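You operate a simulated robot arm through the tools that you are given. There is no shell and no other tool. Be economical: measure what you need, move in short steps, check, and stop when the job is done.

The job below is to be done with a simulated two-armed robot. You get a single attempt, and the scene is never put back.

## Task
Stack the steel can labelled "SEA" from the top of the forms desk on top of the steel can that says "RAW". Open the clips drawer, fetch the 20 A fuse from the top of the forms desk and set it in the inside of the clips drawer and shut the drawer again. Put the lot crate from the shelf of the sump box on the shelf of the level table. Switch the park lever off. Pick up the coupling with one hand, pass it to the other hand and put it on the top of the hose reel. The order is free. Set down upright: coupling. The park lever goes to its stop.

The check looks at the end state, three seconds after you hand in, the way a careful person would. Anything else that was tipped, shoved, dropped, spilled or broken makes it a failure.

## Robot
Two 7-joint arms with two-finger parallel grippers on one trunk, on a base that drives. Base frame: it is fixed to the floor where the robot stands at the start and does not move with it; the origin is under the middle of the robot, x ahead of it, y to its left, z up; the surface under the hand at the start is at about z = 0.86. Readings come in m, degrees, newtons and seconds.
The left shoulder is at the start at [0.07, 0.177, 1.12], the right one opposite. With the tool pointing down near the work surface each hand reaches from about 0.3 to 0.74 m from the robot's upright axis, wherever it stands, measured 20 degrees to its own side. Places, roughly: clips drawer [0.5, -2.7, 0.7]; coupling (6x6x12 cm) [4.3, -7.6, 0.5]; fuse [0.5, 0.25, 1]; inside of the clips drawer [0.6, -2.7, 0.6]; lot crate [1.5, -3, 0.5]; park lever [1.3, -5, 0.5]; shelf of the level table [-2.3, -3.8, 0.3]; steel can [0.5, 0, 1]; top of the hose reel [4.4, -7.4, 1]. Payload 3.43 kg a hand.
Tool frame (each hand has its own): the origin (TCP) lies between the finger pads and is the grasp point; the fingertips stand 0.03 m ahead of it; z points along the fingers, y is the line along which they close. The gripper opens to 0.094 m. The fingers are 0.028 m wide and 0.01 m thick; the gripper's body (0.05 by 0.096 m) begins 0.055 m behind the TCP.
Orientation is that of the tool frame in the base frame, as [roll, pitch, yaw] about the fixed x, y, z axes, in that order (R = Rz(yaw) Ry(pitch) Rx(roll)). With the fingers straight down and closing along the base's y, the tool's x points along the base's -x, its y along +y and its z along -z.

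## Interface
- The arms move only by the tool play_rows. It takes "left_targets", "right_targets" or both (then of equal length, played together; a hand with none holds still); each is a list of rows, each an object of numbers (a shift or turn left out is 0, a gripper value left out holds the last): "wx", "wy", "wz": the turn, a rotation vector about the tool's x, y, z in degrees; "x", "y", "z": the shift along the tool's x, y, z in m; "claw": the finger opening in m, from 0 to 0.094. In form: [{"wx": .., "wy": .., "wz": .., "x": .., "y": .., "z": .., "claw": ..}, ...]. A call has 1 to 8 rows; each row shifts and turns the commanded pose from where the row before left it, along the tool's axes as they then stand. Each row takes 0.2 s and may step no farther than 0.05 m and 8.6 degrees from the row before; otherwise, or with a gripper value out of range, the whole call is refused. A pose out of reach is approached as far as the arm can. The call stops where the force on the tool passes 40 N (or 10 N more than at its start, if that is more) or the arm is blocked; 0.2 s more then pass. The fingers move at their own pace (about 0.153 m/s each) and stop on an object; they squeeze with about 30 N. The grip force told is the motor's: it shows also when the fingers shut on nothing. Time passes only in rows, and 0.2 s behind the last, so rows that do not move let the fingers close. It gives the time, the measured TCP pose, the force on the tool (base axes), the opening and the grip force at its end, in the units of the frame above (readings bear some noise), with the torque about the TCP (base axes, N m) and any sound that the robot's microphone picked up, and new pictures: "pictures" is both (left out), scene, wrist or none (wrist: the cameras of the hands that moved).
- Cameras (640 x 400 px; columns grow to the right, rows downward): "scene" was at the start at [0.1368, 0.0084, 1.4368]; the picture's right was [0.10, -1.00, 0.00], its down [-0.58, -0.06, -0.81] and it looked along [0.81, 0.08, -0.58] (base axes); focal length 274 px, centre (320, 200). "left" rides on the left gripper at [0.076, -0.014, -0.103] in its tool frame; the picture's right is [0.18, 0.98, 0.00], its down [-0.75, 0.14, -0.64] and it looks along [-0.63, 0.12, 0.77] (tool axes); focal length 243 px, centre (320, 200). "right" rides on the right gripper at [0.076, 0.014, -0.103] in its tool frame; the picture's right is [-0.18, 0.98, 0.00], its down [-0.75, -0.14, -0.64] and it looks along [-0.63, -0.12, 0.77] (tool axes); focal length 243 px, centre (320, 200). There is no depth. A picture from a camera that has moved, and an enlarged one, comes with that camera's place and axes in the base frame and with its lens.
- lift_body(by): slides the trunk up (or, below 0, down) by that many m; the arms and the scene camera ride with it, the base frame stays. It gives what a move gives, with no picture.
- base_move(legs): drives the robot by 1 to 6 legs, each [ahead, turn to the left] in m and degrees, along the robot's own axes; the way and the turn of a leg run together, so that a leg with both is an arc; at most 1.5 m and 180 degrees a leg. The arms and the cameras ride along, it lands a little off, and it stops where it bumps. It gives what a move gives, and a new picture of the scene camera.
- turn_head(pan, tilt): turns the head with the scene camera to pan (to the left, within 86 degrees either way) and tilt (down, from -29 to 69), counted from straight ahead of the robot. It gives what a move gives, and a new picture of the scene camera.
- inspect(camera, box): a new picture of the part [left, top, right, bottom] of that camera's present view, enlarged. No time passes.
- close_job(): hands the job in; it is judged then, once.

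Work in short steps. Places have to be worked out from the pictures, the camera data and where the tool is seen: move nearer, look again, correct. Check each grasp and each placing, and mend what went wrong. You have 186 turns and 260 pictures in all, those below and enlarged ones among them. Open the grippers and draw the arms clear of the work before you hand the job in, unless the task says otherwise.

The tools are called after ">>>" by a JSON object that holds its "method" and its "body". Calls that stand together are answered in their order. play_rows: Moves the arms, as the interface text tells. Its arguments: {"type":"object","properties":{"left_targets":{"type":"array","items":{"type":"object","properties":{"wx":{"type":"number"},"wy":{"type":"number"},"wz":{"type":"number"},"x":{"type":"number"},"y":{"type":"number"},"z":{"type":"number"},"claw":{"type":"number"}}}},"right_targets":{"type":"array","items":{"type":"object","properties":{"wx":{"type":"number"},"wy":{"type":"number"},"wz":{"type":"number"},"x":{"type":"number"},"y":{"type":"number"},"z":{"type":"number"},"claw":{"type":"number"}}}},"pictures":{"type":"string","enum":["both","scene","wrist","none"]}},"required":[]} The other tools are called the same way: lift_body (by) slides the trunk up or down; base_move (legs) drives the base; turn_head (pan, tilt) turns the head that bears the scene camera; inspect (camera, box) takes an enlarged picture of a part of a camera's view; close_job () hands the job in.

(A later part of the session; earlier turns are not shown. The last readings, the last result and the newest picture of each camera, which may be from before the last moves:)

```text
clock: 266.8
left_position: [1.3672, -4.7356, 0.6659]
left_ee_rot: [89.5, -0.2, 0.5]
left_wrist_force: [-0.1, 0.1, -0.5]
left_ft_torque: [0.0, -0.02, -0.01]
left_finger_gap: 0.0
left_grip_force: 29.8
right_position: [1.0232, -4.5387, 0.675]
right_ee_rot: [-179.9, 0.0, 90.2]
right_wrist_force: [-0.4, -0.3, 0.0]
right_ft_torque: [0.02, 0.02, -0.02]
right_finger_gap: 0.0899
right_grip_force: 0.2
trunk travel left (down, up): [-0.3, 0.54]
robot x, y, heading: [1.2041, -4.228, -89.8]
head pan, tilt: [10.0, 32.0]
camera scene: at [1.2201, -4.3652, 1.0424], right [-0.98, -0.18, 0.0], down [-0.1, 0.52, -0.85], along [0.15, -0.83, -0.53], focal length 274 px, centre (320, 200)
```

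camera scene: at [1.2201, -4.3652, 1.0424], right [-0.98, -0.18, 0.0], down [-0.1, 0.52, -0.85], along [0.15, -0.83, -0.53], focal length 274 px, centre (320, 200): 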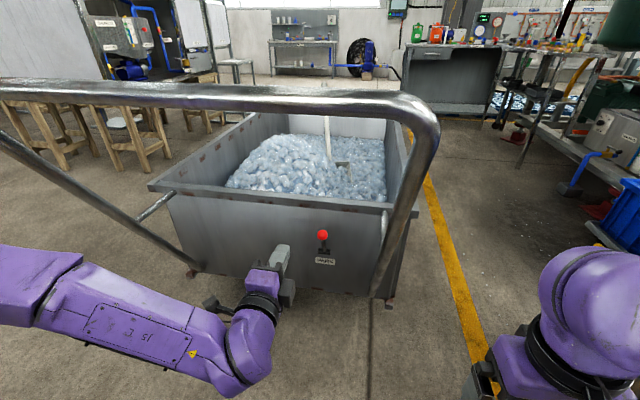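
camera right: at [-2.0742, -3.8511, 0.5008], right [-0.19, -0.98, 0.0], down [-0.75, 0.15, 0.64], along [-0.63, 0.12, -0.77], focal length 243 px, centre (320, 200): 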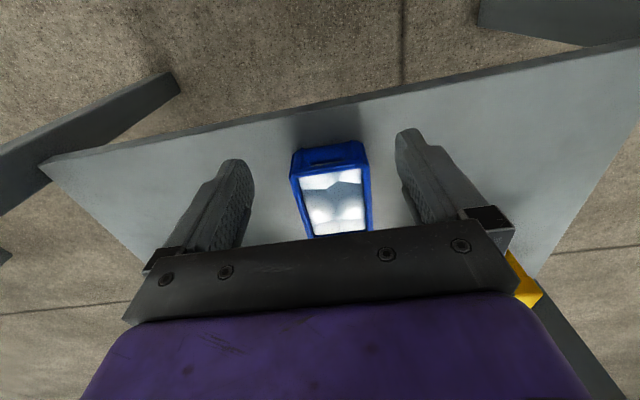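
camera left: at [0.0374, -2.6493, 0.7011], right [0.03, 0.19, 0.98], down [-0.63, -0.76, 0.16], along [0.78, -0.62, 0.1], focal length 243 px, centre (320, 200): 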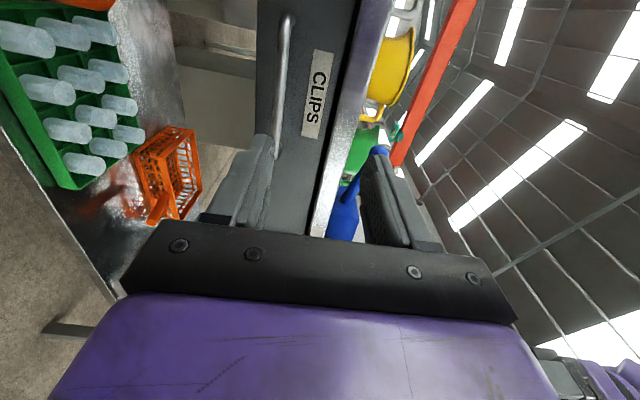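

Hand is under the rail. I align above the knob (x 1.323, z≈0.59) and reach forward.

>>> {"method": "play_rows", "body": {"left_targets": [{"x": -0.022, "y": -0.035}, {"x": -0.022, "y": -0.035}, {"z": 0.045}, {"z": 0.045}, {"z": 0.045}, {"z": 0.04}]}}

```text
clock: 268.2
left_position: [1.3238, -4.9121, 0.5964]
left_ee_rot: [89.5, 0.1, 0.6]
left_wrist_force: [-0.9, 0.0, 0.0]
left_ft_torque: [-0.01, 0.01, 0.0]
left_finger_gap: 0.0001
left_grip_force: 30.1
right_position: [1.0226, -4.5375, 0.6752]
right_ee_rot: [-180.0, 0.1, 90.3]
right_wrist_force: [-0.5, -0.9, 0.5]
right_ft_torque: [-0.01, -0.06, 0.01]
right_finger_gap: 0.0901
right_grip_force: 0.0
trunk travel left (down, up): [-0.3, 0.54]
robot x, y, heading: [1.2041, -4.2294, -89.7]
head pan, tilt: [10.0, 32.0]
camera scene: at [1.2199, -4.3651, 1.0424], right [-0.98, -0.18, 0.0], down [-0.09, 0.52, -0.85], along [0.15, -0.83, -0.53], focal length 274 px, centre (320, 200)
camera left: at [1.398, -4.809, 0.5834], right [0.18, 0.01, 0.98], down [-0.76, 0.64, 0.14], along [-0.62, -0.77, 0.12], focal length 243 px, centre (320, 200)
```

scene: 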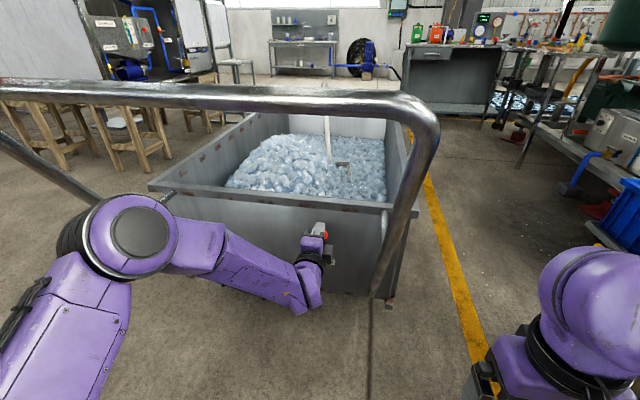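
left: 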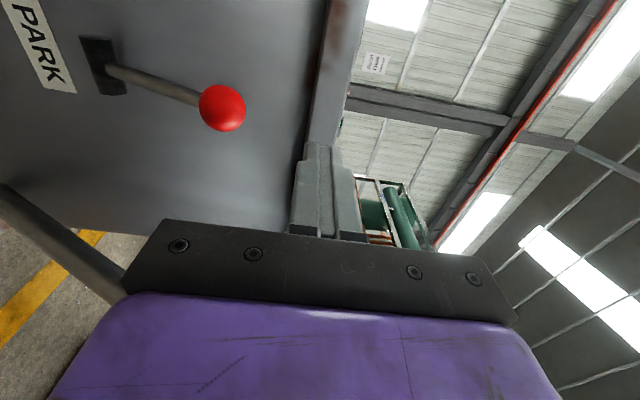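

The lever stands nearly upright about 3 cm off the face. I bring the closed fingertips just above the knob (z 0.577, tips at y≈-4.99).

>>> {"method": "play_rows", "body": {"left_targets": [{"y": -0.018, "x": 0.004}, {"z": 0.025}, {"z": 0.022}, {}]}}

```text
clock: 269.2
left_position: [1.3305, -4.9593, 0.5783]
left_ee_rot: [89.6, -0.1, 0.6]
left_wrist_force: [0.2, 0.6, 0.0]
left_ft_torque: [-0.01, -0.02, -0.01]
left_finger_gap: 0.0
left_grip_force: 29.4
right_position: [1.0226, -4.5384, 0.677]
right_ee_rot: [180.0, 0.0, 90.2]
right_wrist_force: [0.5, -0.1, 0.0]
right_ft_torque: [-0.03, 0.0, -0.03]
right_finger_gap: 0.0901
right_grip_force: 0.1
trunk travel left (down, up): [-0.3, 0.54]
robot x, y, heading: [1.2052, -4.2254, -89.7]
head pan, tilt: [10.0, 32.0]
camera scene: at [1.22, -4.3649, 1.0424], right [-0.98, -0.18, 0.0], down [-0.1, 0.52, -0.85], along [0.15, -0.83, -0.53], focal length 274 px, centre (320, 200)
camera left: at [1.4033, -4.8558, 0.5653], right [0.18, 0.01, 0.98], down [-0.76, 0.64, 0.14], along [-0.62, -0.77, 0.12], focal length 243 px, centre (320, 200)
```

scene: 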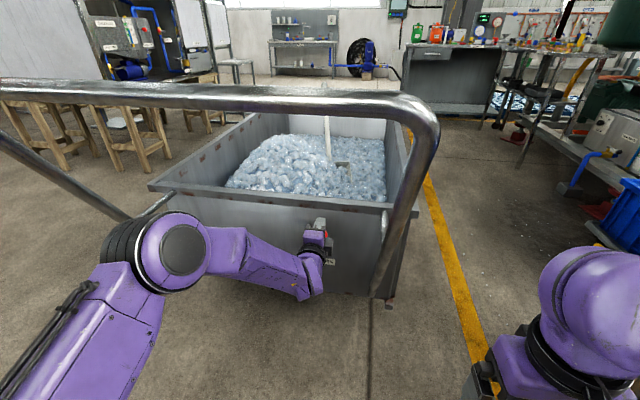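
left: 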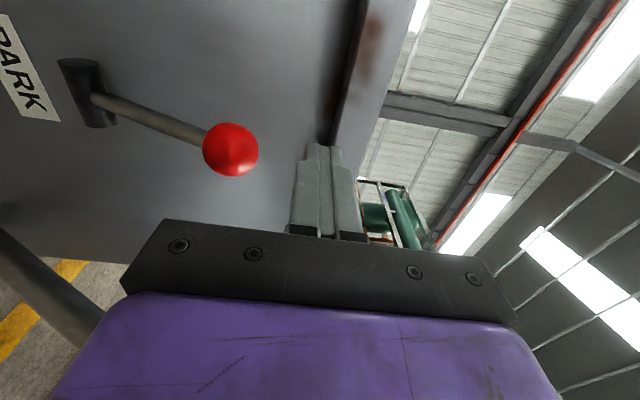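

Triangulated knob centre [1.330, -4.981, 0.528]; lever 19° off vertical, length ~9.5 cm. I press down in steps.

>>> {"method": "play_rows", "body": {"left_targets": [{"y": -0.012}, {"y": -0.012}, {"y": -0.012}, {"y": -0.012}, {"y": -0.012}], "pictures": "wrist"}}

```text
clock: 270.2
left_position: [1.3318, -4.9591, 0.5497]
left_ee_rot: [87.6, -0.2, 0.7]
left_wrist_force: [-0.2, 10.4, 18.2]
left_ft_torque: [-0.45, 0.09, -0.03]
left_finger_gap: 0.0001
left_grip_force: 30.1
right_position: [1.0233, -4.5362, 0.6766]
right_ee_rot: [179.9, 0.2, 90.2]
right_wrist_force: [-0.6, 0.0, 0.4]
right_ft_torque: [-0.02, 0.0, 0.0]
right_finger_gap: 0.09
right_grip_force: 0.1
trunk travel left (down, up): [-0.3, 0.54]
robot x, y, heading: [1.2045, -4.2272, -89.6]
head pan, tilt: [10.0, 32.0]
stopped in row 5 (left hand): the force on the tool passed its limit at 46 N (the readings are from after the stop); the commanded pose is now the measured one
camera left: at [1.4046, -4.8573, 0.5325], right [0.18, 0.04, 0.98], down [-0.76, 0.64, 0.11], along [-0.62, -0.77, 0.15], focal length 243 px, centre (320, 200)
```

left: 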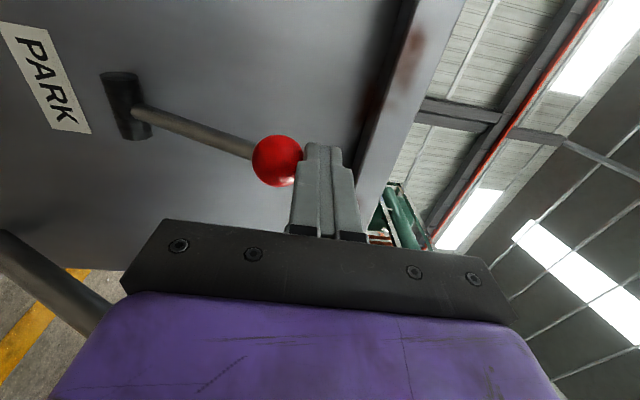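

Pressing straight down jams at this steep angle. Better to pinch the knob from both sides and swing it out and down: I back off and roll the hand -90° so the fingers close along x.

>>> {"method": "play_rows", "body": {"left_targets": [{"y": 0.012}, {"z": -0.03}, {"z": -0.035}, {"wz": -8.5}, {"wz": -8.5}, {"wz": -8.5}, {"wz": -8.5}, {"wz": -8.5}], "pictures": "none"}}

>>> {"method": "play_rows", "body": {"left_targets": [{"wz": -8.5}, {"wz": -8.5}, {"wz": -8.5}, {"wz": -8.5}, {"wz": -8.5}, {"wz": -5, "claw": 0.06}, {}]}}

```text
clock: 272.0
left_position: [1.33, -4.8963, 0.5522]
left_ee_rot: [87.7, 42.3, -0.9]
left_wrist_force: [-0.3, 1.2, 0.6]
left_ft_torque: [-0.02, -0.03, -0.02]
left_finger_gap: 0.0
left_grip_force: 29.4
right_position: [1.0226, -4.5374, 0.6747]
right_ee_rot: [180.0, -0.1, 90.3]
right_wrist_force: [-0.6, 0.5, 0.4]
right_ft_torque: [-0.02, 0.02, 0.0]
right_finger_gap: 0.0899
right_grip_force: 0.1
trunk travel left (down, up): [-0.3, 0.54]
robot x, y, heading: [1.2069, -4.2249, -89.6]
head pan, tilt: [10.0, 32.0]
```

```text
clock: 273.6
left_position: [1.3304, -4.8952, 0.5535]
left_ee_rot: [4.9, 88.3, -84.5]
left_wrist_force: [-0.1, -0.8, -0.3]
left_ft_torque: [0.0, 0.0, -0.01]
left_finger_gap: 0.06
left_grip_force: 0.1
right_position: [1.0223, -4.5378, 0.6741]
right_ee_rot: [180.0, 0.0, 90.4]
right_wrist_force: [0.1, 0.6, -0.5]
right_ft_torque: [0.0, 0.01, -0.01]
right_finger_gap: 0.09
right_grip_force: 0.0
trunk travel left (down, up): [-0.3, 0.54]
robot x, y, heading: [1.2075, -4.2266, -89.6]
head pan, tilt: [10.0, 32.0]
camera scene: at [1.2202, -4.3647, 1.0424], right [-0.98, -0.18, 0.0], down [-0.1, 0.52, -0.85], along [0.15, -0.83, -0.53], focal length 274 px, centre (320, 200)
camera left: at [1.3139, -4.7963, 0.4747], right [0.98, 0.01, -0.18], down [0.13, 0.67, 0.73], along [0.13, -0.75, 0.65], focal length 243 px, centre (320, 200)
```

scene: 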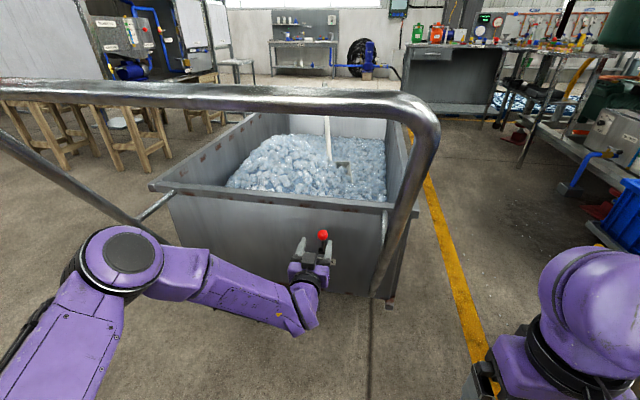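
left: 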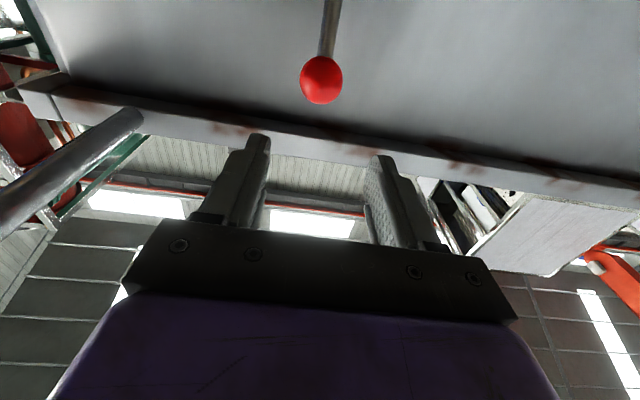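

Hand now closes along x (tool x=-Z, y=+X, z=-Y); knob still at ≈[1.327, -4.981, 0.526]. I lower 2.7 cm, advance 7 cm to straddle it and close.

>>> {"method": "play_rows", "body": {"left_targets": [{"x": 0.026, "y": -0.002}, {"z": 0.035}, {"z": 0.032}, {}], "pictures": "wrist"}}

```text
clock: 274.6
left_position: [1.3281, -4.9651, 0.529]
left_ee_rot: [8.3, 88.3, -81.0]
left_wrist_force: [-0.3, -0.2, 0.6]
left_ft_torque: [-0.02, -0.02, -0.02]
left_finger_gap: 0.0601
left_grip_force: 0.1
right_position: [1.0218, -4.5383, 0.675]
right_ee_rot: [180.0, 0.1, 90.2]
right_wrist_force: [-0.7, -0.4, -0.3]
right_ft_torque: [-0.01, -0.01, 0.0]
right_finger_gap: 0.0898
right_grip_force: 0.1
trunk travel left (down, up): [-0.3, 0.54]
robot x, y, heading: [1.1994, -4.2266, -89.3]
head pan, tilt: [10.0, 32.0]
camera left: at [1.3122, -4.8658, 0.4508], right [0.98, 0.01, -0.18], down [0.13, 0.67, 0.73], along [0.12, -0.75, 0.65], focal length 243 px, centre (320, 200)
```

left: 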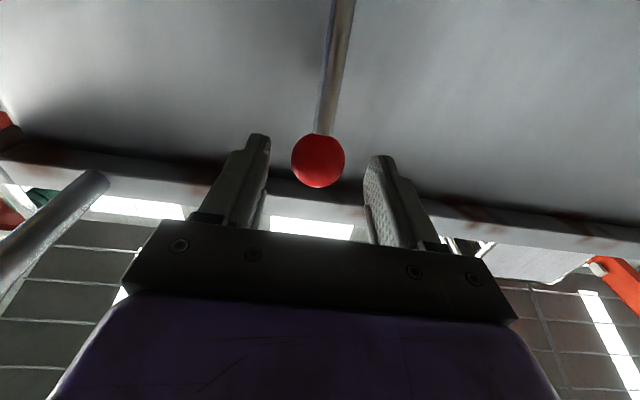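

Knob is between the fingertips. Close.

>>> {"method": "play_rows", "body": {"left_targets": [{"z": 0.004, "claw": 0.0}, {}, {}], "pictures": "wrist"}}

```text
clock: 275.4
left_position: [1.3258, -4.9673, 0.5297]
left_ee_rot: [8.6, 88.3, -80.8]
left_wrist_force: [-7.7, 22.4, 0.8]
left_ft_torque: [0.73, 0.05, -0.27]
left_finger_gap: 0.0311
left_grip_force: 44.5
right_position: [1.0218, -4.5359, 0.6748]
right_ee_rot: [-180.0, 0.1, 90.4]
right_wrist_force: [-0.2, 0.0, 0.4]
right_ft_torque: [0.04, 0.01, 0.0]
right_finger_gap: 0.0901
right_grip_force: 0.0
trunk travel left (down, up): [-0.3, 0.54]
robot x, y, heading: [1.2032, -4.2269, -89.8]
head pan, tilt: [10.0, 32.0]
camera left: at [1.3107, -4.8672, 0.4511], right [0.98, 0.0, -0.18], down [0.13, 0.67, 0.73], along [0.12, -0.75, 0.65], focal length 243 px, centre (320, 200)
```

left: 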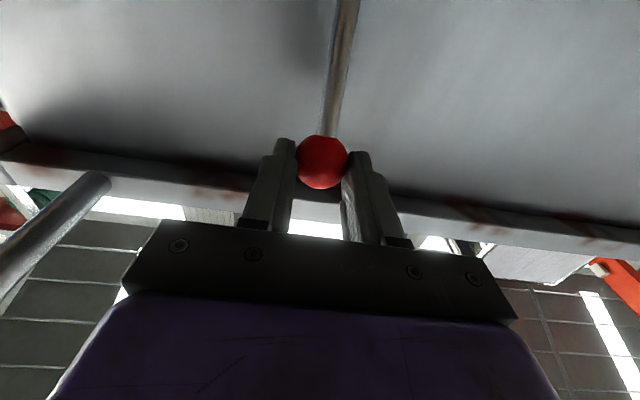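

Knob pinched (31 mm). I swing it outward and down along the 9.5 cm arc, first three steps.

>>> {"method": "play_rows", "body": {"left_targets": [{"z": -0.022, "x": 0.011}, {"z": -0.0187, "x": 0.0167}, {"z": -0.0137, "x": 0.0207}], "pictures": "wrist"}}

```text
clock: 276.2
left_position: [1.3268, -4.9125, 0.4813]
left_ee_rot: [9.0, 87.9, -80.6]
left_wrist_force: [-24.9, 3.5, 15.6]
left_ft_torque: [-1.63, 0.09, -0.57]
left_finger_gap: 0.0313
left_grip_force: 44.6
right_position: [1.0211, -4.5372, 0.6757]
right_ee_rot: [179.9, 0.2, 90.3]
right_wrist_force: [1.0, -0.7, 0.4]
right_ft_torque: [-0.01, 0.02, 0.01]
right_finger_gap: 0.0899
right_grip_force: 0.1
trunk travel left (down, up): [-0.3, 0.54]
robot x, y, heading: [1.2038, -4.2261, -89.5]
head pan, tilt: [10.0, 32.0]
camera left: at [1.311, -4.8136, 0.4028], right [0.98, 0.0, -0.18], down [0.13, 0.67, 0.73], along [0.12, -0.74, 0.66], focal length 243 px, centre (320, 200)
```

left: 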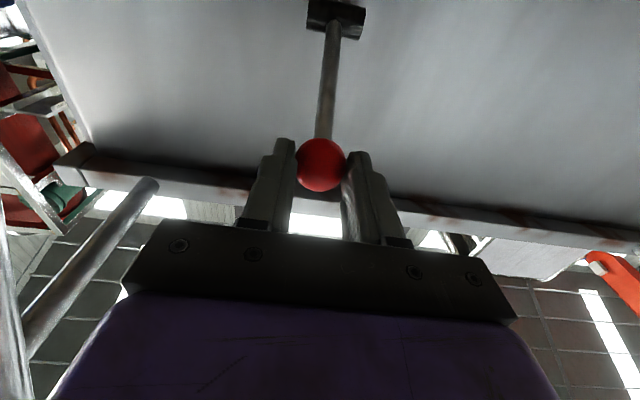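

The lever is following. I continue, easing the sideways load slightly.

>>> {"method": "play_rows", "body": {"left_targets": [{"z": -0.0079, "x": 0.0235, "y": -0.003}, {"z": -0.0015, "x": 0.0247}, {"z": 0.005, "x": 0.0243}], "pictures": "wrist"}}

```text
clock: 277.0
left_position: [1.3267, -4.9064, 0.4238]
left_ee_rot: [25.9, 87.7, -62.5]
left_wrist_force: [7.6, 29.8, 21.2]
left_ft_torque: [-0.06, 0.21, 0.05]
left_finger_gap: 0.0312
left_grip_force: 45.2
left hand out of reach, approached as far as the arm can: row 3
right_position: [1.024, -4.5342, 0.6764]
right_ee_rot: [180.0, 0.2, 90.5]
right_wrist_force: [-0.7, 0.5, 0.1]
right_ft_torque: [0.03, 0.0, -0.02]
right_finger_gap: 0.0899
right_grip_force: 0.0
trunk travel left (down, up): [-0.3, 0.54]
robot x, y, heading: [1.2047, -4.2224, -89.3]
head pan, tilt: [10.0, 32.0]
stopped in row 3 (left hand): the force on the tool passed its limit at 86 N (the readings are from after the stop); the commanded pose is now the measured one
camera left: at [1.3096, -4.8081, 0.3446], right [0.99, 0.02, -0.17], down [0.11, 0.67, 0.73], along [0.13, -0.74, 0.66], focal length 243 px, centre (320, 200)
```

left: 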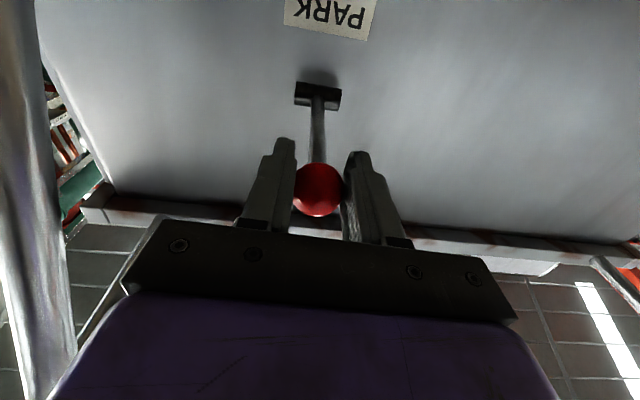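

Stopped near the horizontal with the arm at its reach limit. I release, back off and look.

>>> {"method": "play_rows", "body": {"left_targets": [{"claw": 0.06}, {}, {"z": -0.04}, {"z": -0.04}], "pictures": "wrist"}}

>>> {"method": "inspect", "body": {"camera": "scene", "box": [260, 190, 400, 300]}}

```text
clock: 278.0
left_position: [1.3247, -4.8291, 0.4167]
left_ee_rot: [29.6, 88.2, -58.5]
left_wrist_force: [0.4, 0.8, 0.5]
left_ft_torque: [0.02, -0.02, 0.01]
left_finger_gap: 0.0599
left_grip_force: 0.1
right_position: [1.0242, -4.5377, 0.6753]
right_ee_rot: [180.0, 0.0, 90.5]
right_wrist_force: [0.4, -0.4, -0.2]
right_ft_torque: [0.0, 0.0, 0.01]
right_finger_gap: 0.09
right_grip_force: 0.1
trunk travel left (down, up): [-0.3, 0.54]
robot x, y, heading: [1.2036, -4.2263, -89.3]
head pan, tilt: [10.0, 32.0]
camera left: at [1.3076, -4.7289, 0.3383], right [0.99, 0.03, -0.17], down [0.11, 0.67, 0.74], along [0.13, -0.75, 0.65], focal length 243 px, centre (320, 200)
```

left: 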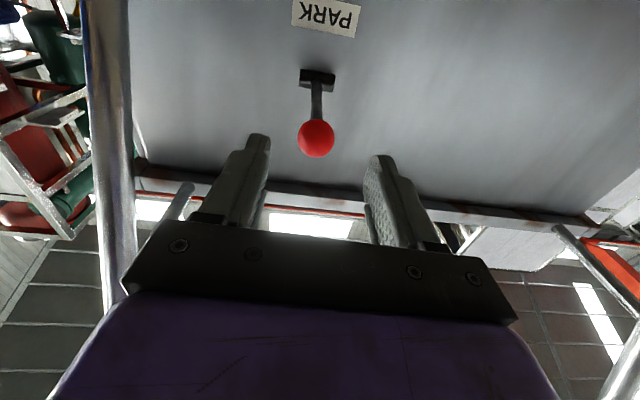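

```text
3.64 times, centred on (330, 245) of scene
camera zoom: at [1.2211, -4.3639, 1.0424], right [-0.98, -0.19, 0.0], down [-0.1, 0.52, -0.85], along [0.16, -0.83, -0.53], focal length 995 px, centre (284, 36)
```

zoom: 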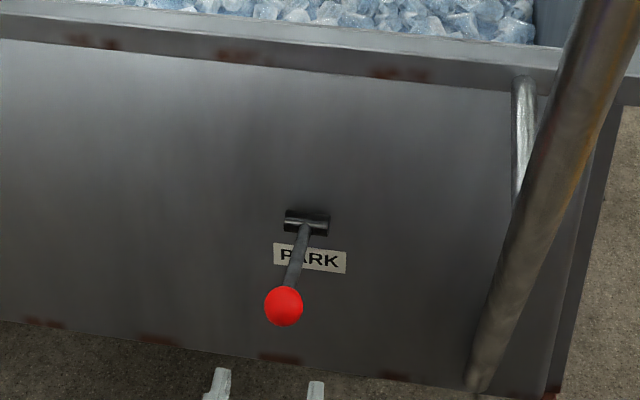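

The lever is at the horizontal now (knob [1.327,-4.917,0.433]). I lower the trunk 0.2 m for reach, close the fingers, and come above the knob to push it further down.

>>> {"method": "play_rows", "body": {"left_targets": [{"x": -0.045, "z": -0.01, "claw": 0.0}, {"x": -0.045}, {"x": -0.045}], "pictures": "none"}}

>>> {"method": "lift_body", "body": {"by": -0.2}}

>>> {"method": "play_rows", "body": {"left_targets": [{"x": -0.045}, {"x": -0.045}, {"x": -0.045}]}}

```text
clock: 278.8
left_position: [1.3244, -4.8171, 0.5525]
left_ee_rot: [32.3, 88.3, -56.0]
left_wrist_force: [-1.0, -0.1, -0.2]
left_ft_torque: [0.0, -0.02, 0.03]
left_finger_gap: 0.0
left_grip_force: 29.4
right_position: [1.0226, -4.5384, 0.6765]
right_ee_rot: [-179.9, -0.1, 90.6]
right_wrist_force: [0.3, 0.1, -0.3]
right_ft_torque: [-0.01, 0.02, -0.01]
right_finger_gap: 0.0897
right_grip_force: 0.0
trunk travel left (down, up): [-0.3, 0.54]
robot x, y, heading: [1.2036, -4.2262, -89.0]
head pan, tilt: [10.0, 32.0]
```

```text
clock: 281.0
left_position: [1.3231, -4.8157, 0.353]
left_ee_rot: [30.6, 88.3, -57.5]
left_wrist_force: [0.0, 0.3, -1.0]
left_ft_torque: [-0.03, 0.04, 0.02]
left_finger_gap: 0.0001
left_grip_force: 29.5
right_position: [1.023, -4.538, 0.4747]
right_ee_rot: [180.0, 0.0, 90.4]
right_wrist_force: [0.4, 0.4, -1.0]
right_ft_torque: [0.03, 0.03, 0.04]
right_finger_gap: 0.0899
right_grip_force: 0.1
trunk travel left (down, up): [-0.1, 0.74]
robot x, y, heading: [1.2049, -4.2227, -89.2]
head pan, tilt: [10.0, 32.0]
```

```text
clock: 281.8
left_position: [1.3202, -4.8118, 0.4841]
left_ee_rot: [31.9, 88.3, -56.5]
left_wrist_force: [0.4, 0.4, -0.7]
left_ft_torque: [0.0, -0.01, -0.01]
left_finger_gap: 0.0003
left_grip_force: 29.7
right_position: [1.0239, -4.538, 0.476]
right_ee_rot: [180.0, -0.2, 90.5]
right_wrist_force: [1.1, 0.3, 0.8]
right_ft_torque: [-0.01, -0.01, 0.03]
right_finger_gap: 0.09
right_grip_force: 0.0
trunk travel left (down, up): [-0.1, 0.74]
robot x, y, heading: [1.2068, -4.2297, -89.5]
head pan, tilt: [10.0, 32.0]
camera scene: at [1.2209, -4.364, 0.8424], right [-0.98, -0.19, 0.0], down [-0.1, 0.52, -0.85], along [0.16, -0.83, -0.53], focal length 274 px, centre (320, 200)
camera left: at [1.3027, -4.7122, 0.4072], right [0.99, 0.02, -0.17], down [0.11, 0.66, 0.74], along [0.13, -0.75, 0.65], focal length 243 px, centre (320, 200)
```

scene: 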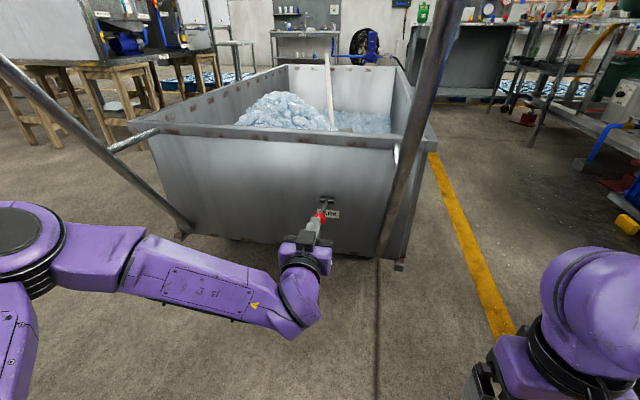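
left: 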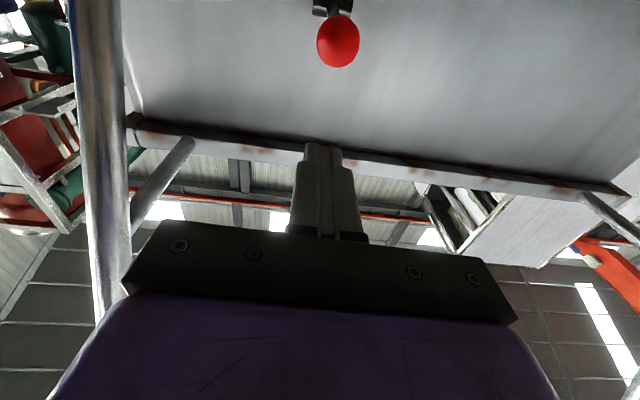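

I advance over the knob at z≈0.485, then press down.

>>> {"method": "play_rows", "body": {"left_targets": [{"y": 0.006, "z": 0.04}, {"z": 0.04}, {"z": 0.038}, {"x": 0.015}, {"x": 0.012}, {"x": 0.012}, {"x": 0.012}, {"x": 0.012}]}}

```text
clock: 283.3
left_position: [1.3317, -4.9317, 0.4651]
left_ee_rot: [12.5, 86.5, -75.6]
left_wrist_force: [-1.0, 3.6, 19.1]
left_ft_torque: [0.39, 0.11, -0.02]
left_finger_gap: 0.0
left_grip_force: 29.9
right_position: [1.0239, -4.5376, 0.4751]
right_ee_rot: [-179.9, 0.1, 90.5]
right_wrist_force: [-1.6, -0.3, -0.3]
right_ft_torque: [-0.02, -0.01, 0.05]
right_finger_gap: 0.0899
right_grip_force: 0.0
trunk travel left (down, up): [-0.1, 0.74]
robot x, y, heading: [1.2016, -4.2248, -89.7]
head pan, tilt: [10.0, 32.0]
stopped in row 7 (left hand): the force on the tool passed its limit at 47 N (the readings are from after the stop); the commanded pose is now the measured one
camera scene: at [1.2205, -4.3615, 0.843], right [-0.98, -0.19, 0.0], down [-0.1, 0.52, -0.85], along [0.16, -0.83, -0.53], focal length 274 px, centre (320, 200)
camera left: at [1.3142, -4.8353, 0.3839], right [0.99, 0.02, -0.17], down [0.11, 0.69, 0.72], along [0.13, -0.72, 0.68], focal length 243 px, centre (320, 200)
```

scene: 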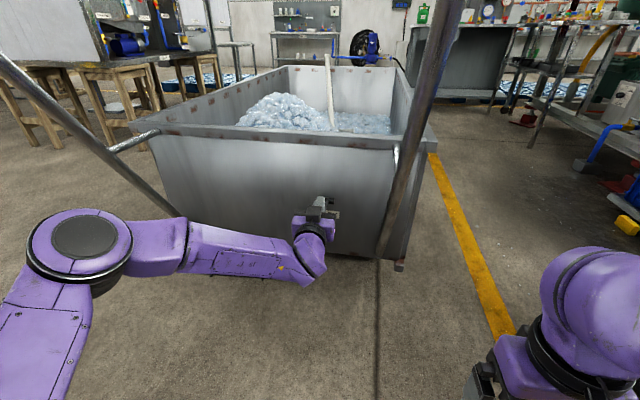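
left: 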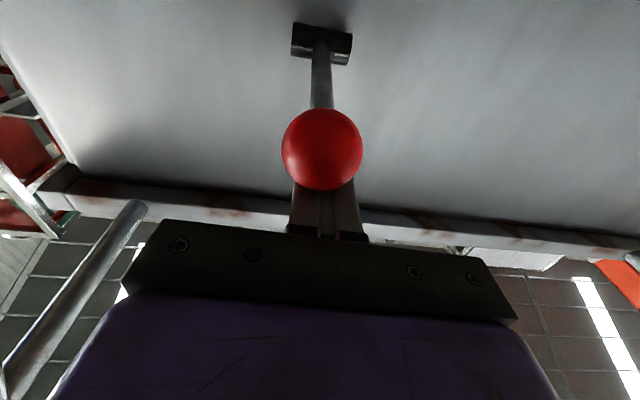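

47 N on the knob moves it no further, and earlier 86 N stopped it there too: the lever is at its lower stop. I lift off, back out and check the lever.

>>> {"method": "play_rows", "body": {"left_targets": [{"x": -0.03}, {"z": -0.045}, {"z": -0.045}, {"z": -0.045}, {"z": -0.045}, {"z": -0.04}], "pictures": "wrist"}}

>>> {"method": "inspect", "body": {"camera": "scene", "box": [270, 150, 400, 260]}}

```text
clock: 284.7
left_position: [1.3248, -4.7155, 0.4781]
left_ee_rot: [16.1, 87.1, -72.1]
left_wrist_force: [-0.2, -0.5, 0.4]
left_ft_torque: [0.01, 0.01, 0.01]
left_finger_gap: 0.0
left_grip_force: 29.7
right_position: [1.0229, -4.5381, 0.4754]
right_ee_rot: [180.0, -0.1, 90.4]
right_wrist_force: [-0.7, -1.2, 0.7]
right_ft_torque: [0.02, 0.05, 0.0]
right_finger_gap: 0.0899
right_grip_force: 0.1
trunk travel left (down, up): [-0.1, 0.74]
robot x, y, heading: [1.2016, -4.2225, -89.2]
head pan, tilt: [10.0, 32.0]
camera left: at [1.3071, -4.6177, 0.3979], right [0.99, 0.02, -0.17], down [0.11, 0.68, 0.72], along [0.13, -0.73, 0.67], focal length 243 px, centre (320, 200)
```

left: 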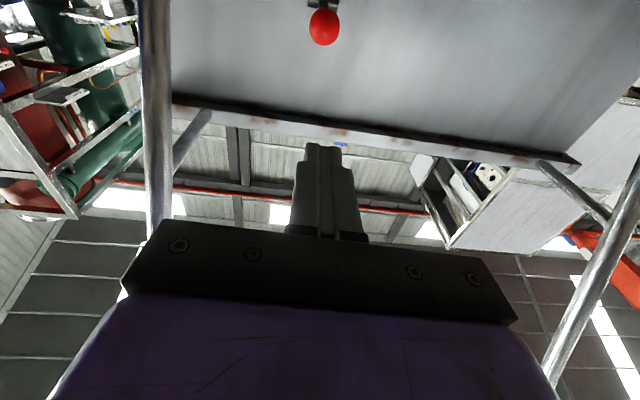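

```text
3.64 times, centred on (335, 205) of scene
camera zoom: at [1.221, -4.3639, 0.8424], right [-0.98, -0.19, 0.0], down [-0.1, 0.52, -0.85], along [0.16, -0.83, -0.53], focal length 995 px, centre (266, 182)
```

zoom: 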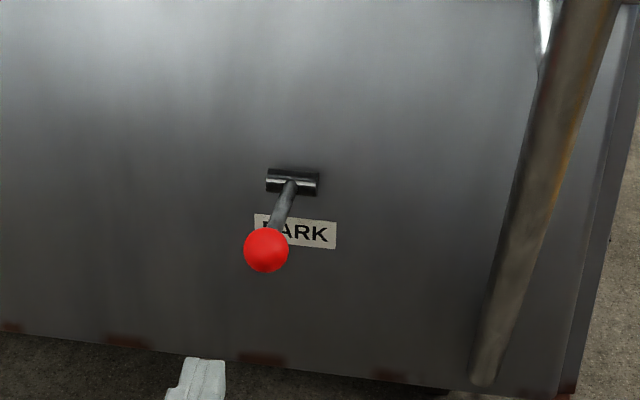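

The lever rests at its lower stop (horizontal). I back out from under the rail and raise the trunk.

>>> {"method": "base_move", "body": {"legs": [[-0.45, 0]]}}

>>> {"method": "lift_body", "body": {"by": 0.35}}

>>> {"method": "lift_body", "body": {"by": 0.25}}

>>> {"method": "play_rows", "body": {"left_targets": [{"wy": 8.5}, {"wy": 8.5}, {"wy": 8.5}, {"wy": 8.5}, {"wy": 8.5}, {"wy": 8.5}, {"wy": 8.5}, {"wy": 8.5}], "pictures": "none"}}

>>> {"method": "turn_head", "body": {"pan": 45, "tilt": 20}}

```text
clock: 287.4
left_position: [1.316, -4.2782, 0.478]
left_ee_rot: [16.1, 87.1, -72.3]
left_wrist_force: [-0.6, 0.3, 0.0]
left_ft_torque: [-0.01, -0.02, -0.01]
left_finger_gap: 0.0
left_grip_force: 30.0
right_position: [1.0166, -4.0976, 0.4763]
right_ee_rot: [179.9, -0.1, 90.1]
right_wrist_force: [-0.4, 0.3, -0.1]
right_ft_torque: [-0.01, -0.01, 0.01]
right_finger_gap: 0.0899
right_grip_force: 0.1
trunk travel left (down, up): [-0.1, 0.74]
robot x, y, heading: [1.2005, -3.7859, -89.5]
head pan, tilt: [10.0, 32.0]
camera scene: at [1.2154, -3.9248, 0.8424], right [-0.98, -0.18, 0.0], down [-0.1, 0.52, -0.85], along [0.15, -0.83, -0.53], focal length 274 px, centre (320, 200)
```

scene: 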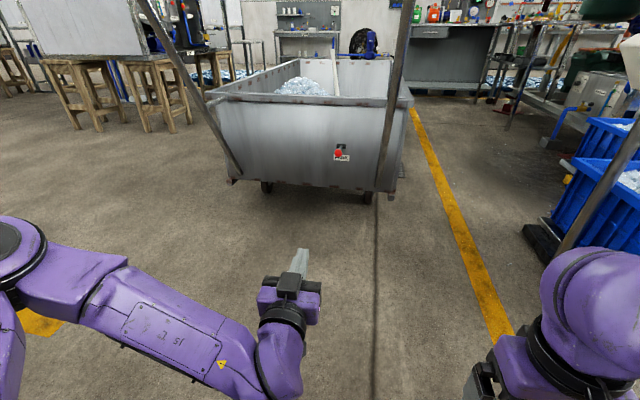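

```text
clock: 290.8
left_position: [1.3172, -4.2795, 0.8277]
left_ee_rot: [16.2, 87.1, -72.2]
left_wrist_force: [-0.3, -0.9, 0.0]
left_ft_torque: [0.01, 0.01, -0.01]
left_finger_gap: 0.0
left_grip_force: 30.1
right_position: [1.017, -4.0983, 0.8255]
right_ee_rot: [180.0, -0.2, 90.1]
right_wrist_force: [-0.7, 0.1, -0.7]
right_ft_torque: [-0.02, 0.03, 0.01]
right_finger_gap: 0.0902
right_grip_force: 0.0
trunk travel left (down, up): [-0.45, 0.39]
robot x, y, heading: [1.2007, -3.7876, -89.6]
head pan, tilt: [10.0, 32.0]
```

```text
clock: 293.4
left_position: [1.3184, -4.2771, 1.0766]
left_ee_rot: [16.1, 87.2, -72.1]
left_wrist_force: [-0.6, 0.3, 0.4]
left_ft_torque: [-0.03, -0.01, 0.02]
left_finger_gap: 0.0001
left_grip_force: 30.5
right_position: [1.0169, -4.0975, 1.0751]
right_ee_rot: [-180.0, -0.1, 90.1]
right_wrist_force: [0.0, 0.0, -0.1]
right_ft_torque: [0.0, -0.03, 0.04]
right_finger_gap: 0.0899
right_grip_force: 0.1
trunk travel left (down, up): [-0.7, 0.14]
robot x, y, heading: [1.2002, -3.7865, -89.4]
head pan, tilt: [10.0, 32.0]
```

```text
clock: 295.2
left_position: [1.3163, -4.2798, 1.0788]
left_ee_rot: [179.2, 24.7, 91.1]
left_wrist_force: [-0.7, -0.3, -0.6]
left_ft_torque: [0.02, -0.01, 0.02]
left_finger_gap: 0.0
left_grip_force: 30.2
right_position: [1.0163, -4.0975, 1.0755]
right_ee_rot: [180.0, -0.1, 90.1]
right_wrist_force: [-0.7, 0.6, -0.5]
right_ft_torque: [0.0, -0.04, -0.02]
right_finger_gap: 0.0899
right_grip_force: 0.0
trunk travel left (down, up): [-0.7, 0.14]
robot x, y, heading: [1.1972, -3.7853, -89.7]
head pan, tilt: [10.0, 32.0]
```

```text
clock: 296.2
left_position: [1.3167, -4.2777, 1.0777]
left_ee_rot: [179.1, 24.8, 91.1]
left_wrist_force: [-0.7, 1.0, 0.4]
left_ft_torque: [0.01, -0.01, -0.02]
left_finger_gap: 0.0
left_grip_force: 30.1
right_position: [1.0173, -4.0987, 1.0752]
right_ee_rot: [179.9, -0.1, 90.1]
right_wrist_force: [0.8, 0.3, -0.3]
right_ft_torque: [-0.03, 0.02, 0.0]
right_finger_gap: 0.0901
right_grip_force: 0.0
trunk travel left (down, up): [-0.7, 0.14]
robot x, y, heading: [1.2013, -3.7899, -89.8]
head pan, tilt: [45.0, 20.0]
camera scene: at [1.2653, -3.9022, 1.4616], right [-0.7, -0.71, 0.0], down [-0.24, 0.24, -0.94], along [0.67, -0.66, -0.34], focal length 274 px, centre (320, 200)
```

scene: 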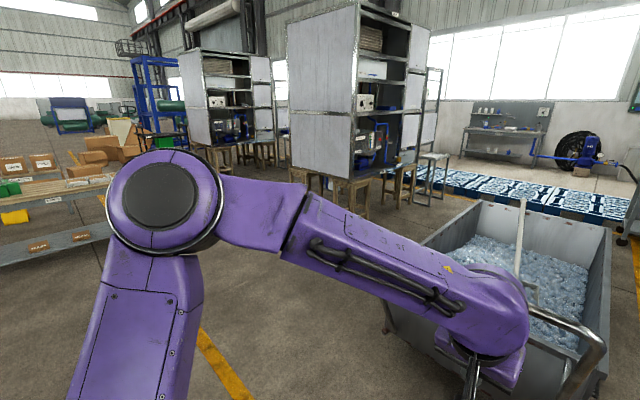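

I enlarge the region where the hose reel should be (toward [4.4, -7.4]).

>>> {"method": "inspect", "body": {"camera": "scene", "box": [270, 0, 640, 230]}}

```text
1.73 times, centred on (455, 115) of scene
camera zoom: at [1.2653, -3.9022, 1.4616], right [-0.7, -0.71, 0.0], down [-0.24, 0.24, -0.94], along [0.67, -0.66, -0.34], focal length 473 px, centre (86, 347)
```

zoom: 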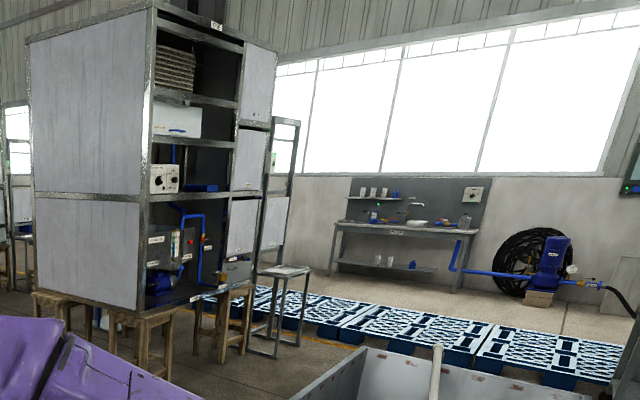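

The place is hidden by the tall cabinet. I finish levelling the left hand and drive to about [2.6, -4.3] for a better view.

>>> {"method": "play_rows", "body": {"left_targets": [{"wy": 8.3}, {"wy": 8.3}, {"wy": 8.0}, {"x": 0.04, "z": -0.02}, {"x": 0.04, "z": -0.02}], "pictures": "none"}}

>>> {"method": "turn_head", "body": {"pan": 0, "tilt": 20}}

>>> {"method": "base_move", "body": {"legs": [[0, 70], [1.48, 0], [0, -36]]}}

```text
clock: 297.4
left_position: [1.3148, -4.1946, 1.1178]
left_ee_rot: [179.2, 0.2, 91.6]
left_wrist_force: [0.8, 0.5, 0.2]
left_ft_torque: [-0.03, 0.02, 0.01]
left_finger_gap: 0.0
left_grip_force: 30.3
right_position: [1.018, -4.0951, 1.0754]
right_ee_rot: [-179.9, 0.0, 90.1]
right_wrist_force: [0.0, -0.2, -0.5]
right_ft_torque: [-0.03, -0.01, 0.0]
right_finger_gap: 0.0901
right_grip_force: 0.1
trunk travel left (down, up): [-0.7, 0.14]
robot x, y, heading: [1.1969, -3.7842, -89.7]
head pan, tilt: [45.0, 20.0]
```

```text
clock: 298.5
left_position: [1.3158, -4.1971, 1.1178]
left_ee_rot: [179.2, 0.1, 91.6]
left_wrist_force: [-0.1, -0.4, -0.5]
left_ft_torque: [0.01, 0.01, 0.0]
left_finger_gap: 0.0
left_grip_force: 30.3
right_position: [1.0166, -4.0979, 1.0756]
right_ee_rot: [-180.0, 0.0, 90.1]
right_wrist_force: [-0.6, 0.0, 0.3]
right_ft_torque: [-0.01, -0.02, 0.03]
right_finger_gap: 0.0901
right_grip_force: 0.1
trunk travel left (down, up): [-0.7, 0.14]
robot x, y, heading: [1.2009, -3.7858, -89.6]
head pan, tilt: [0.0, 20.0]
camera scene: at [1.2001, -3.9297, 1.4616], right [-1.0, -0.01, 0.0], down [0.0, 0.34, -0.94], along [0.01, -0.94, -0.34], focal length 274 px, centre (320, 200)
```

scene: 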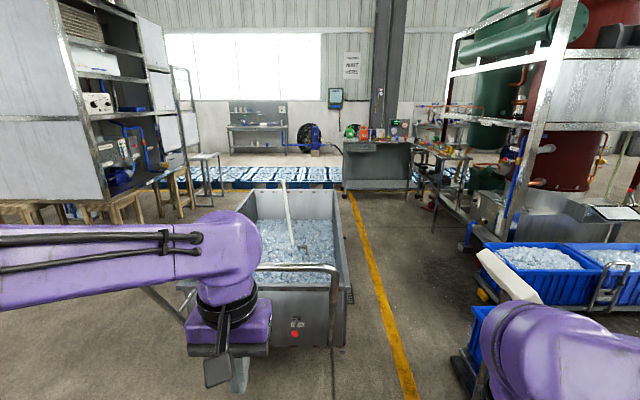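

```text
clock: 310.6
left_position: [2.9075, -4.5906, 1.1169]
left_ee_rot: [179.1, 0.1, 124.0]
left_wrist_force: [0.1, 0.0, -0.7]
left_ft_torque: [-0.02, 0.0, -0.03]
left_finger_gap: 0.0002
left_grip_force: 30.2
right_position: [2.6034, -4.6674, 1.0759]
right_ee_rot: [-180.0, 0.0, 122.6]
right_wrist_force: [-0.1, -0.5, 0.2]
right_ft_torque: [-0.04, 0.02, -0.02]
right_finger_gap: 0.09
right_grip_force: 0.1
trunk travel left (down, up): [-0.7, 0.14]
robot x, y, heading: [2.5922, -4.3051, -57.5]
head pan, tilt: [0.0, 20.0]
camera scene: at [2.6682, -4.4265, 1.4616], right [-0.84, -0.54, 0.0], down [-0.19, 0.29, -0.94], along [0.51, -0.79, -0.34], focal length 274 px, centre (320, 200)
```

scene: 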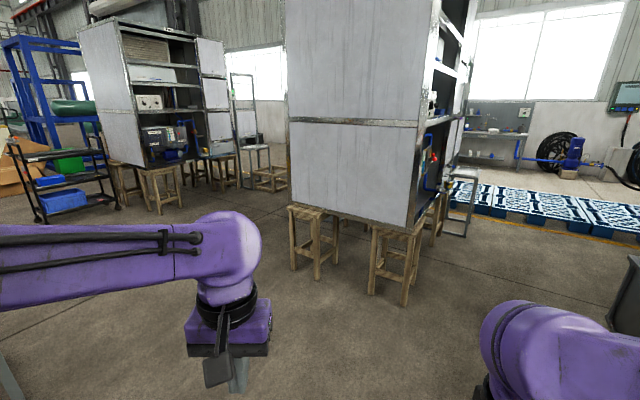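

The reel must be behind this cabinet (which spans x 3.05–3.76, y -6.15…-7.45). I drive to about [4.7, -5.2] and look south.

>>> {"method": "base_move", "body": {"legs": [[0, 34.5], [1.2, 0], [1.05, 0], [0, -60]]}}

```text
clock: 325.9
left_position: [4.8078, -5.5871, 1.1152]
left_ee_rot: [179.2, 0.1, 97.3]
left_wrist_force: [0.0, 0.7, 0.0]
left_ft_torque: [-0.03, -0.05, 0.0]
left_finger_gap: 0.0001
left_grip_force: 30.1
right_position: [4.5013, -5.5195, 1.0767]
right_ee_rot: [180.0, 0.0, 95.9]
right_wrist_force: [-0.3, 0.2, 0.4]
right_ft_torque: [0.01, 0.01, 0.02]
right_finger_gap: 0.0901
right_grip_force: 0.1
trunk travel left (down, up): [-0.7, 0.14]
robot x, y, heading: [4.6517, -5.1927, -83.8]
head pan, tilt: [0.0, 20.0]
camera scene: at [4.6671, -5.3337, 1.4616], right [-0.99, -0.11, 0.0], down [-0.04, 0.34, -0.94], along [0.1, -0.93, -0.34], focal length 274 px, centre (320, 200)
```

scene: 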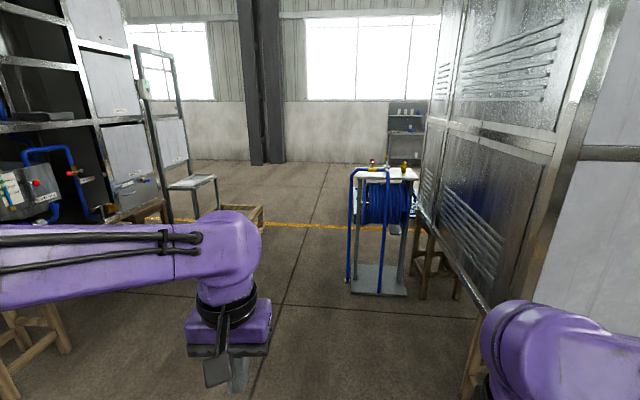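

There is the blue hose reel with a white top. I enlarge it.

>>> {"method": "inspect", "body": {"camera": "scene", "box": [320, 140, 460, 310]}}

```text
2.35 times, centred on (390, 225) of scene
camera zoom: at [4.6671, -5.3337, 1.4616], right [-0.99, -0.11, 0.0], down [-0.04, 0.34, -0.94], along [0.1, -0.93, -0.34], focal length 644 px, centre (155, 141)
```

zoom: 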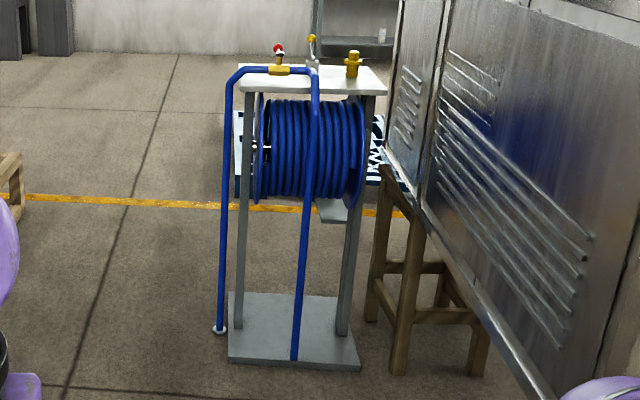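

The stand carries a white top with a valve, tap and brass piece; the coupling should be on the low shelf at its back. I drive round to the east side and face it.

>>> {"method": "base_move", "body": {"legs": [[0, 24], [1.4, 0], [0, -30], [1.0, 0], [0, -90]]}}

```text
clock: 344.1
left_position: [4.9063, -7.5211, 1.1171]
left_ee_rot: [179.3, 0.1, 1.8]
left_wrist_force: [0.1, -1.0, -0.2]
left_ft_torque: [-0.01, 0.0, -0.01]
left_finger_gap: 0.0002
left_grip_force: 29.6
right_position: [5.0043, -7.222, 1.076]
right_ee_rot: [180.0, -0.1, 0.4]
right_wrist_force: [-0.5, -0.8, 0.3]
right_ft_torque: [-0.04, 0.0, 0.0]
right_finger_gap: 0.0901
right_grip_force: 0.0
trunk travel left (down, up): [-0.7, 0.14]
robot x, y, heading: [5.3163, -7.4066, -179.2]
head pan, tilt: [0.0, 20.0]
camera scene: at [5.1726, -7.4064, 1.4616], right [-0.01, 1.0, 0.0], down [0.34, 0.0, -0.94], along [-0.94, -0.01, -0.34], focal length 274 px, centre (320, 200)
```

scene: 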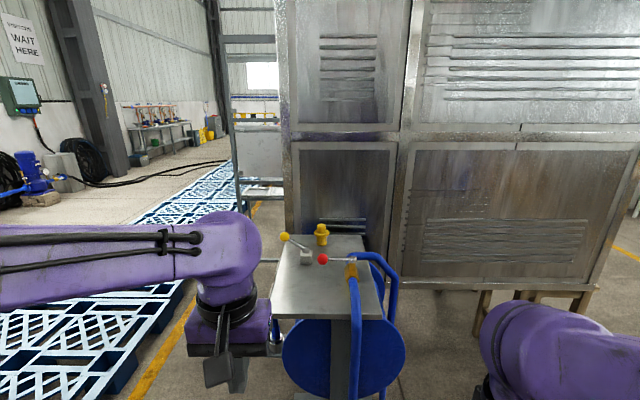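

The reel's top is in view; something sits lower left behind my left hand. I move the left hand up/out of the way and tilt the head down.

>>> {"method": "play_rows", "body": {"left_targets": [{"y": 0.045, "z": -0.01}, {"y": 0.045, "z": -0.01}, {"y": 0.045, "z": -0.01}, {"y": 0.045, "z": -0.01}], "pictures": "none"}}

>>> {"method": "turn_head", "body": {"pan": 10, "tilt": 45}}

```text
clock: 345.1
left_position: [4.9136, -7.7062, 1.1585]
left_ee_rot: [179.4, 0.2, 1.9]
left_wrist_force: [-0.6, -1.3, -0.2]
left_ft_torque: [0.02, 0.01, -0.03]
left_finger_gap: 0.0
left_grip_force: 30.2
right_position: [5.0042, -7.2252, 1.077]
right_ee_rot: [-179.8, 0.1, 0.4]
right_wrist_force: [0.1, -0.2, -0.6]
right_ft_torque: [0.07, 0.01, -0.04]
right_finger_gap: 0.09
right_grip_force: 0.0
trunk travel left (down, up): [-0.7, 0.14]
robot x, y, heading: [5.3173, -7.4057, -179.0]
head pan, tilt: [0.0, 20.0]
```

```text
clock: 346.0
left_position: [4.9127, -7.7017, 1.1591]
left_ee_rot: [179.2, 0.2, 1.8]
left_wrist_force: [0.4, 0.5, -0.1]
left_ft_torque: [-0.02, -0.01, 0.01]
left_finger_gap: 0.0
left_grip_force: 29.7
right_position: [5.0054, -7.224, 1.0759]
right_ee_rot: [180.0, 0.0, 0.4]
right_wrist_force: [0.2, -0.2, 0.2]
right_ft_torque: [0.03, 0.03, 0.02]
right_finger_gap: 0.09
right_grip_force: 0.1
trunk travel left (down, up): [-0.7, 0.14]
robot x, y, heading: [5.3155, -7.4034, -179.3]
head pan, tilt: [10.0, 45.0]
camera scene: at [5.1857, -7.42, 1.423], right [-0.18, 0.98, 0.0], down [0.69, 0.13, -0.71], along [-0.7, -0.13, -0.71], focal length 274 px, centre (320, 200)
```

scene: 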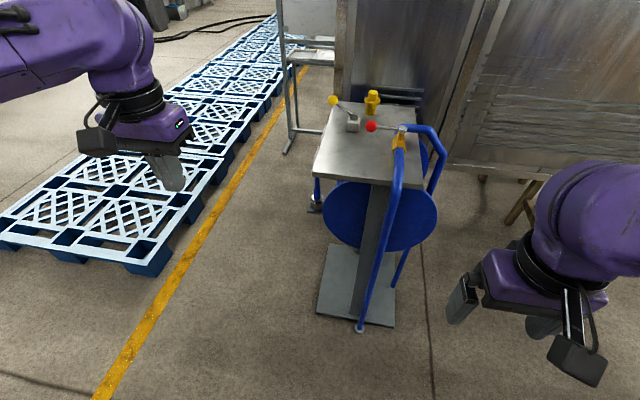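

>>> {"method": "inspect", "body": {"camera": "scene", "box": [280, 80, 460, 220]}}

```text
2.86 times, centred on (370, 150) of scene
camera zoom: at [5.1857, -7.42, 1.423], right [-0.18, 0.98, 0.0], down [0.69, 0.13, -0.71], along [-0.7, -0.13, -0.71], focal length 782 px, centre (177, 343)
```

zoom: 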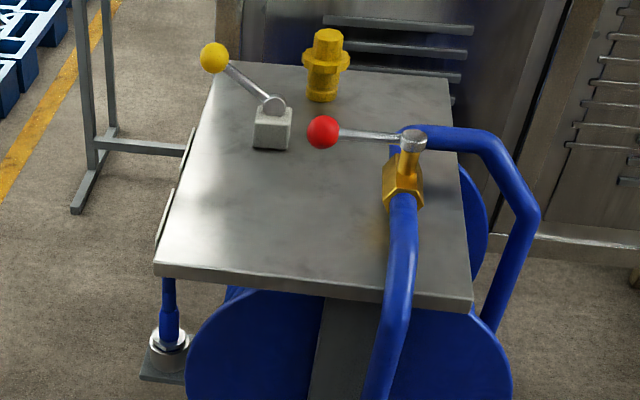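

The coupling (metal nut base, blue upper part) stands on a small bracket at ≈[4.284,-7.605], z≈0.5, on the stand's south side. The white/steel top spans x 4.29–4.68, y -7.535…-7.27. I go round to the south-east, to about [4.85,-8.0], facing the coupling.

>>> {"method": "base_move", "body": {"legs": [[0, 51.5], [0.76, 0], [0, -96]]}}

>>> {"method": "turn_head", "body": {"pan": 8, "tilt": 48}}

```text
clock: 356.5
left_position: [4.3641, -7.9422, 1.16]
left_ee_rot: [179.3, 0.1, -42.1]
left_wrist_force: [0.0, -0.2, -0.3]
left_ft_torque: [0.0, -0.02, -0.03]
left_finger_gap: 0.0
left_grip_force: 30.7
right_position: [4.7612, -7.6608, 1.0748]
right_ee_rot: [-179.9, 0.0, -43.5]
right_wrist_force: [-0.1, 0.0, -0.4]
right_ft_torque: [0.01, -0.01, 0.0]
right_finger_gap: 0.09
right_grip_force: 0.1
trunk travel left (down, up): [-0.7, 0.14]
robot x, y, heading: [4.8612, -8.0057, 136.8]
head pan, tilt: [10.0, 45.0]
camera scene: at [4.7543, -7.9283, 1.423], right [0.55, 0.84, 0.0], down [0.59, -0.39, -0.71], along [-0.59, 0.39, -0.71], focal length 274 px, centre (320, 200)
```

scene: 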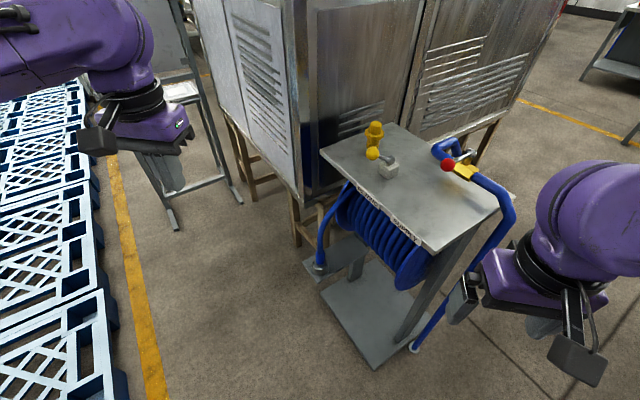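

```text
clock: 357.1
left_position: [4.3625, -7.9417, 1.1582]
left_ee_rot: [179.2, 0.0, -42.1]
left_wrist_force: [-0.9, -0.4, -0.2]
left_ft_torque: [0.01, 0.02, 0.02]
left_finger_gap: 0.0003
left_grip_force: 30.1
right_position: [4.7602, -7.6597, 1.0758]
right_ee_rot: [180.0, 0.0, -43.6]
right_wrist_force: [0.2, 0.5, 0.0]
right_ft_torque: [0.02, 0.01, 0.02]
right_finger_gap: 0.0899
right_grip_force: 0.0
trunk travel left (down, up): [-0.7, 0.14]
robot x, y, heading: [4.8577, -8.0101, 136.9]
head pan, tilt: [8.0, 48.0]
camera scene: at [4.758, -7.9274, 1.4188], right [0.58, 0.82, 0.0], down [0.61, -0.43, -0.67], along [-0.55, 0.39, -0.74], focal length 274 px, centre (320, 200)
```

scene: 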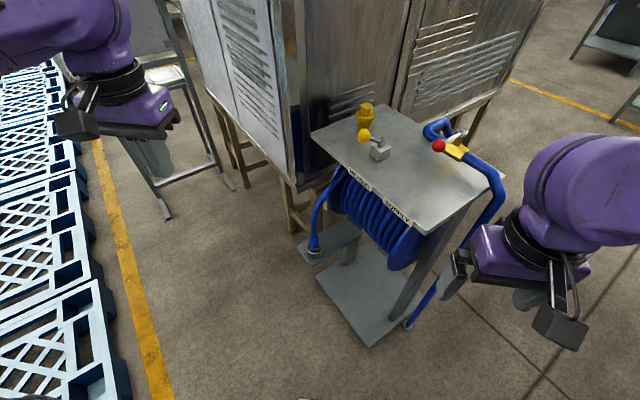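

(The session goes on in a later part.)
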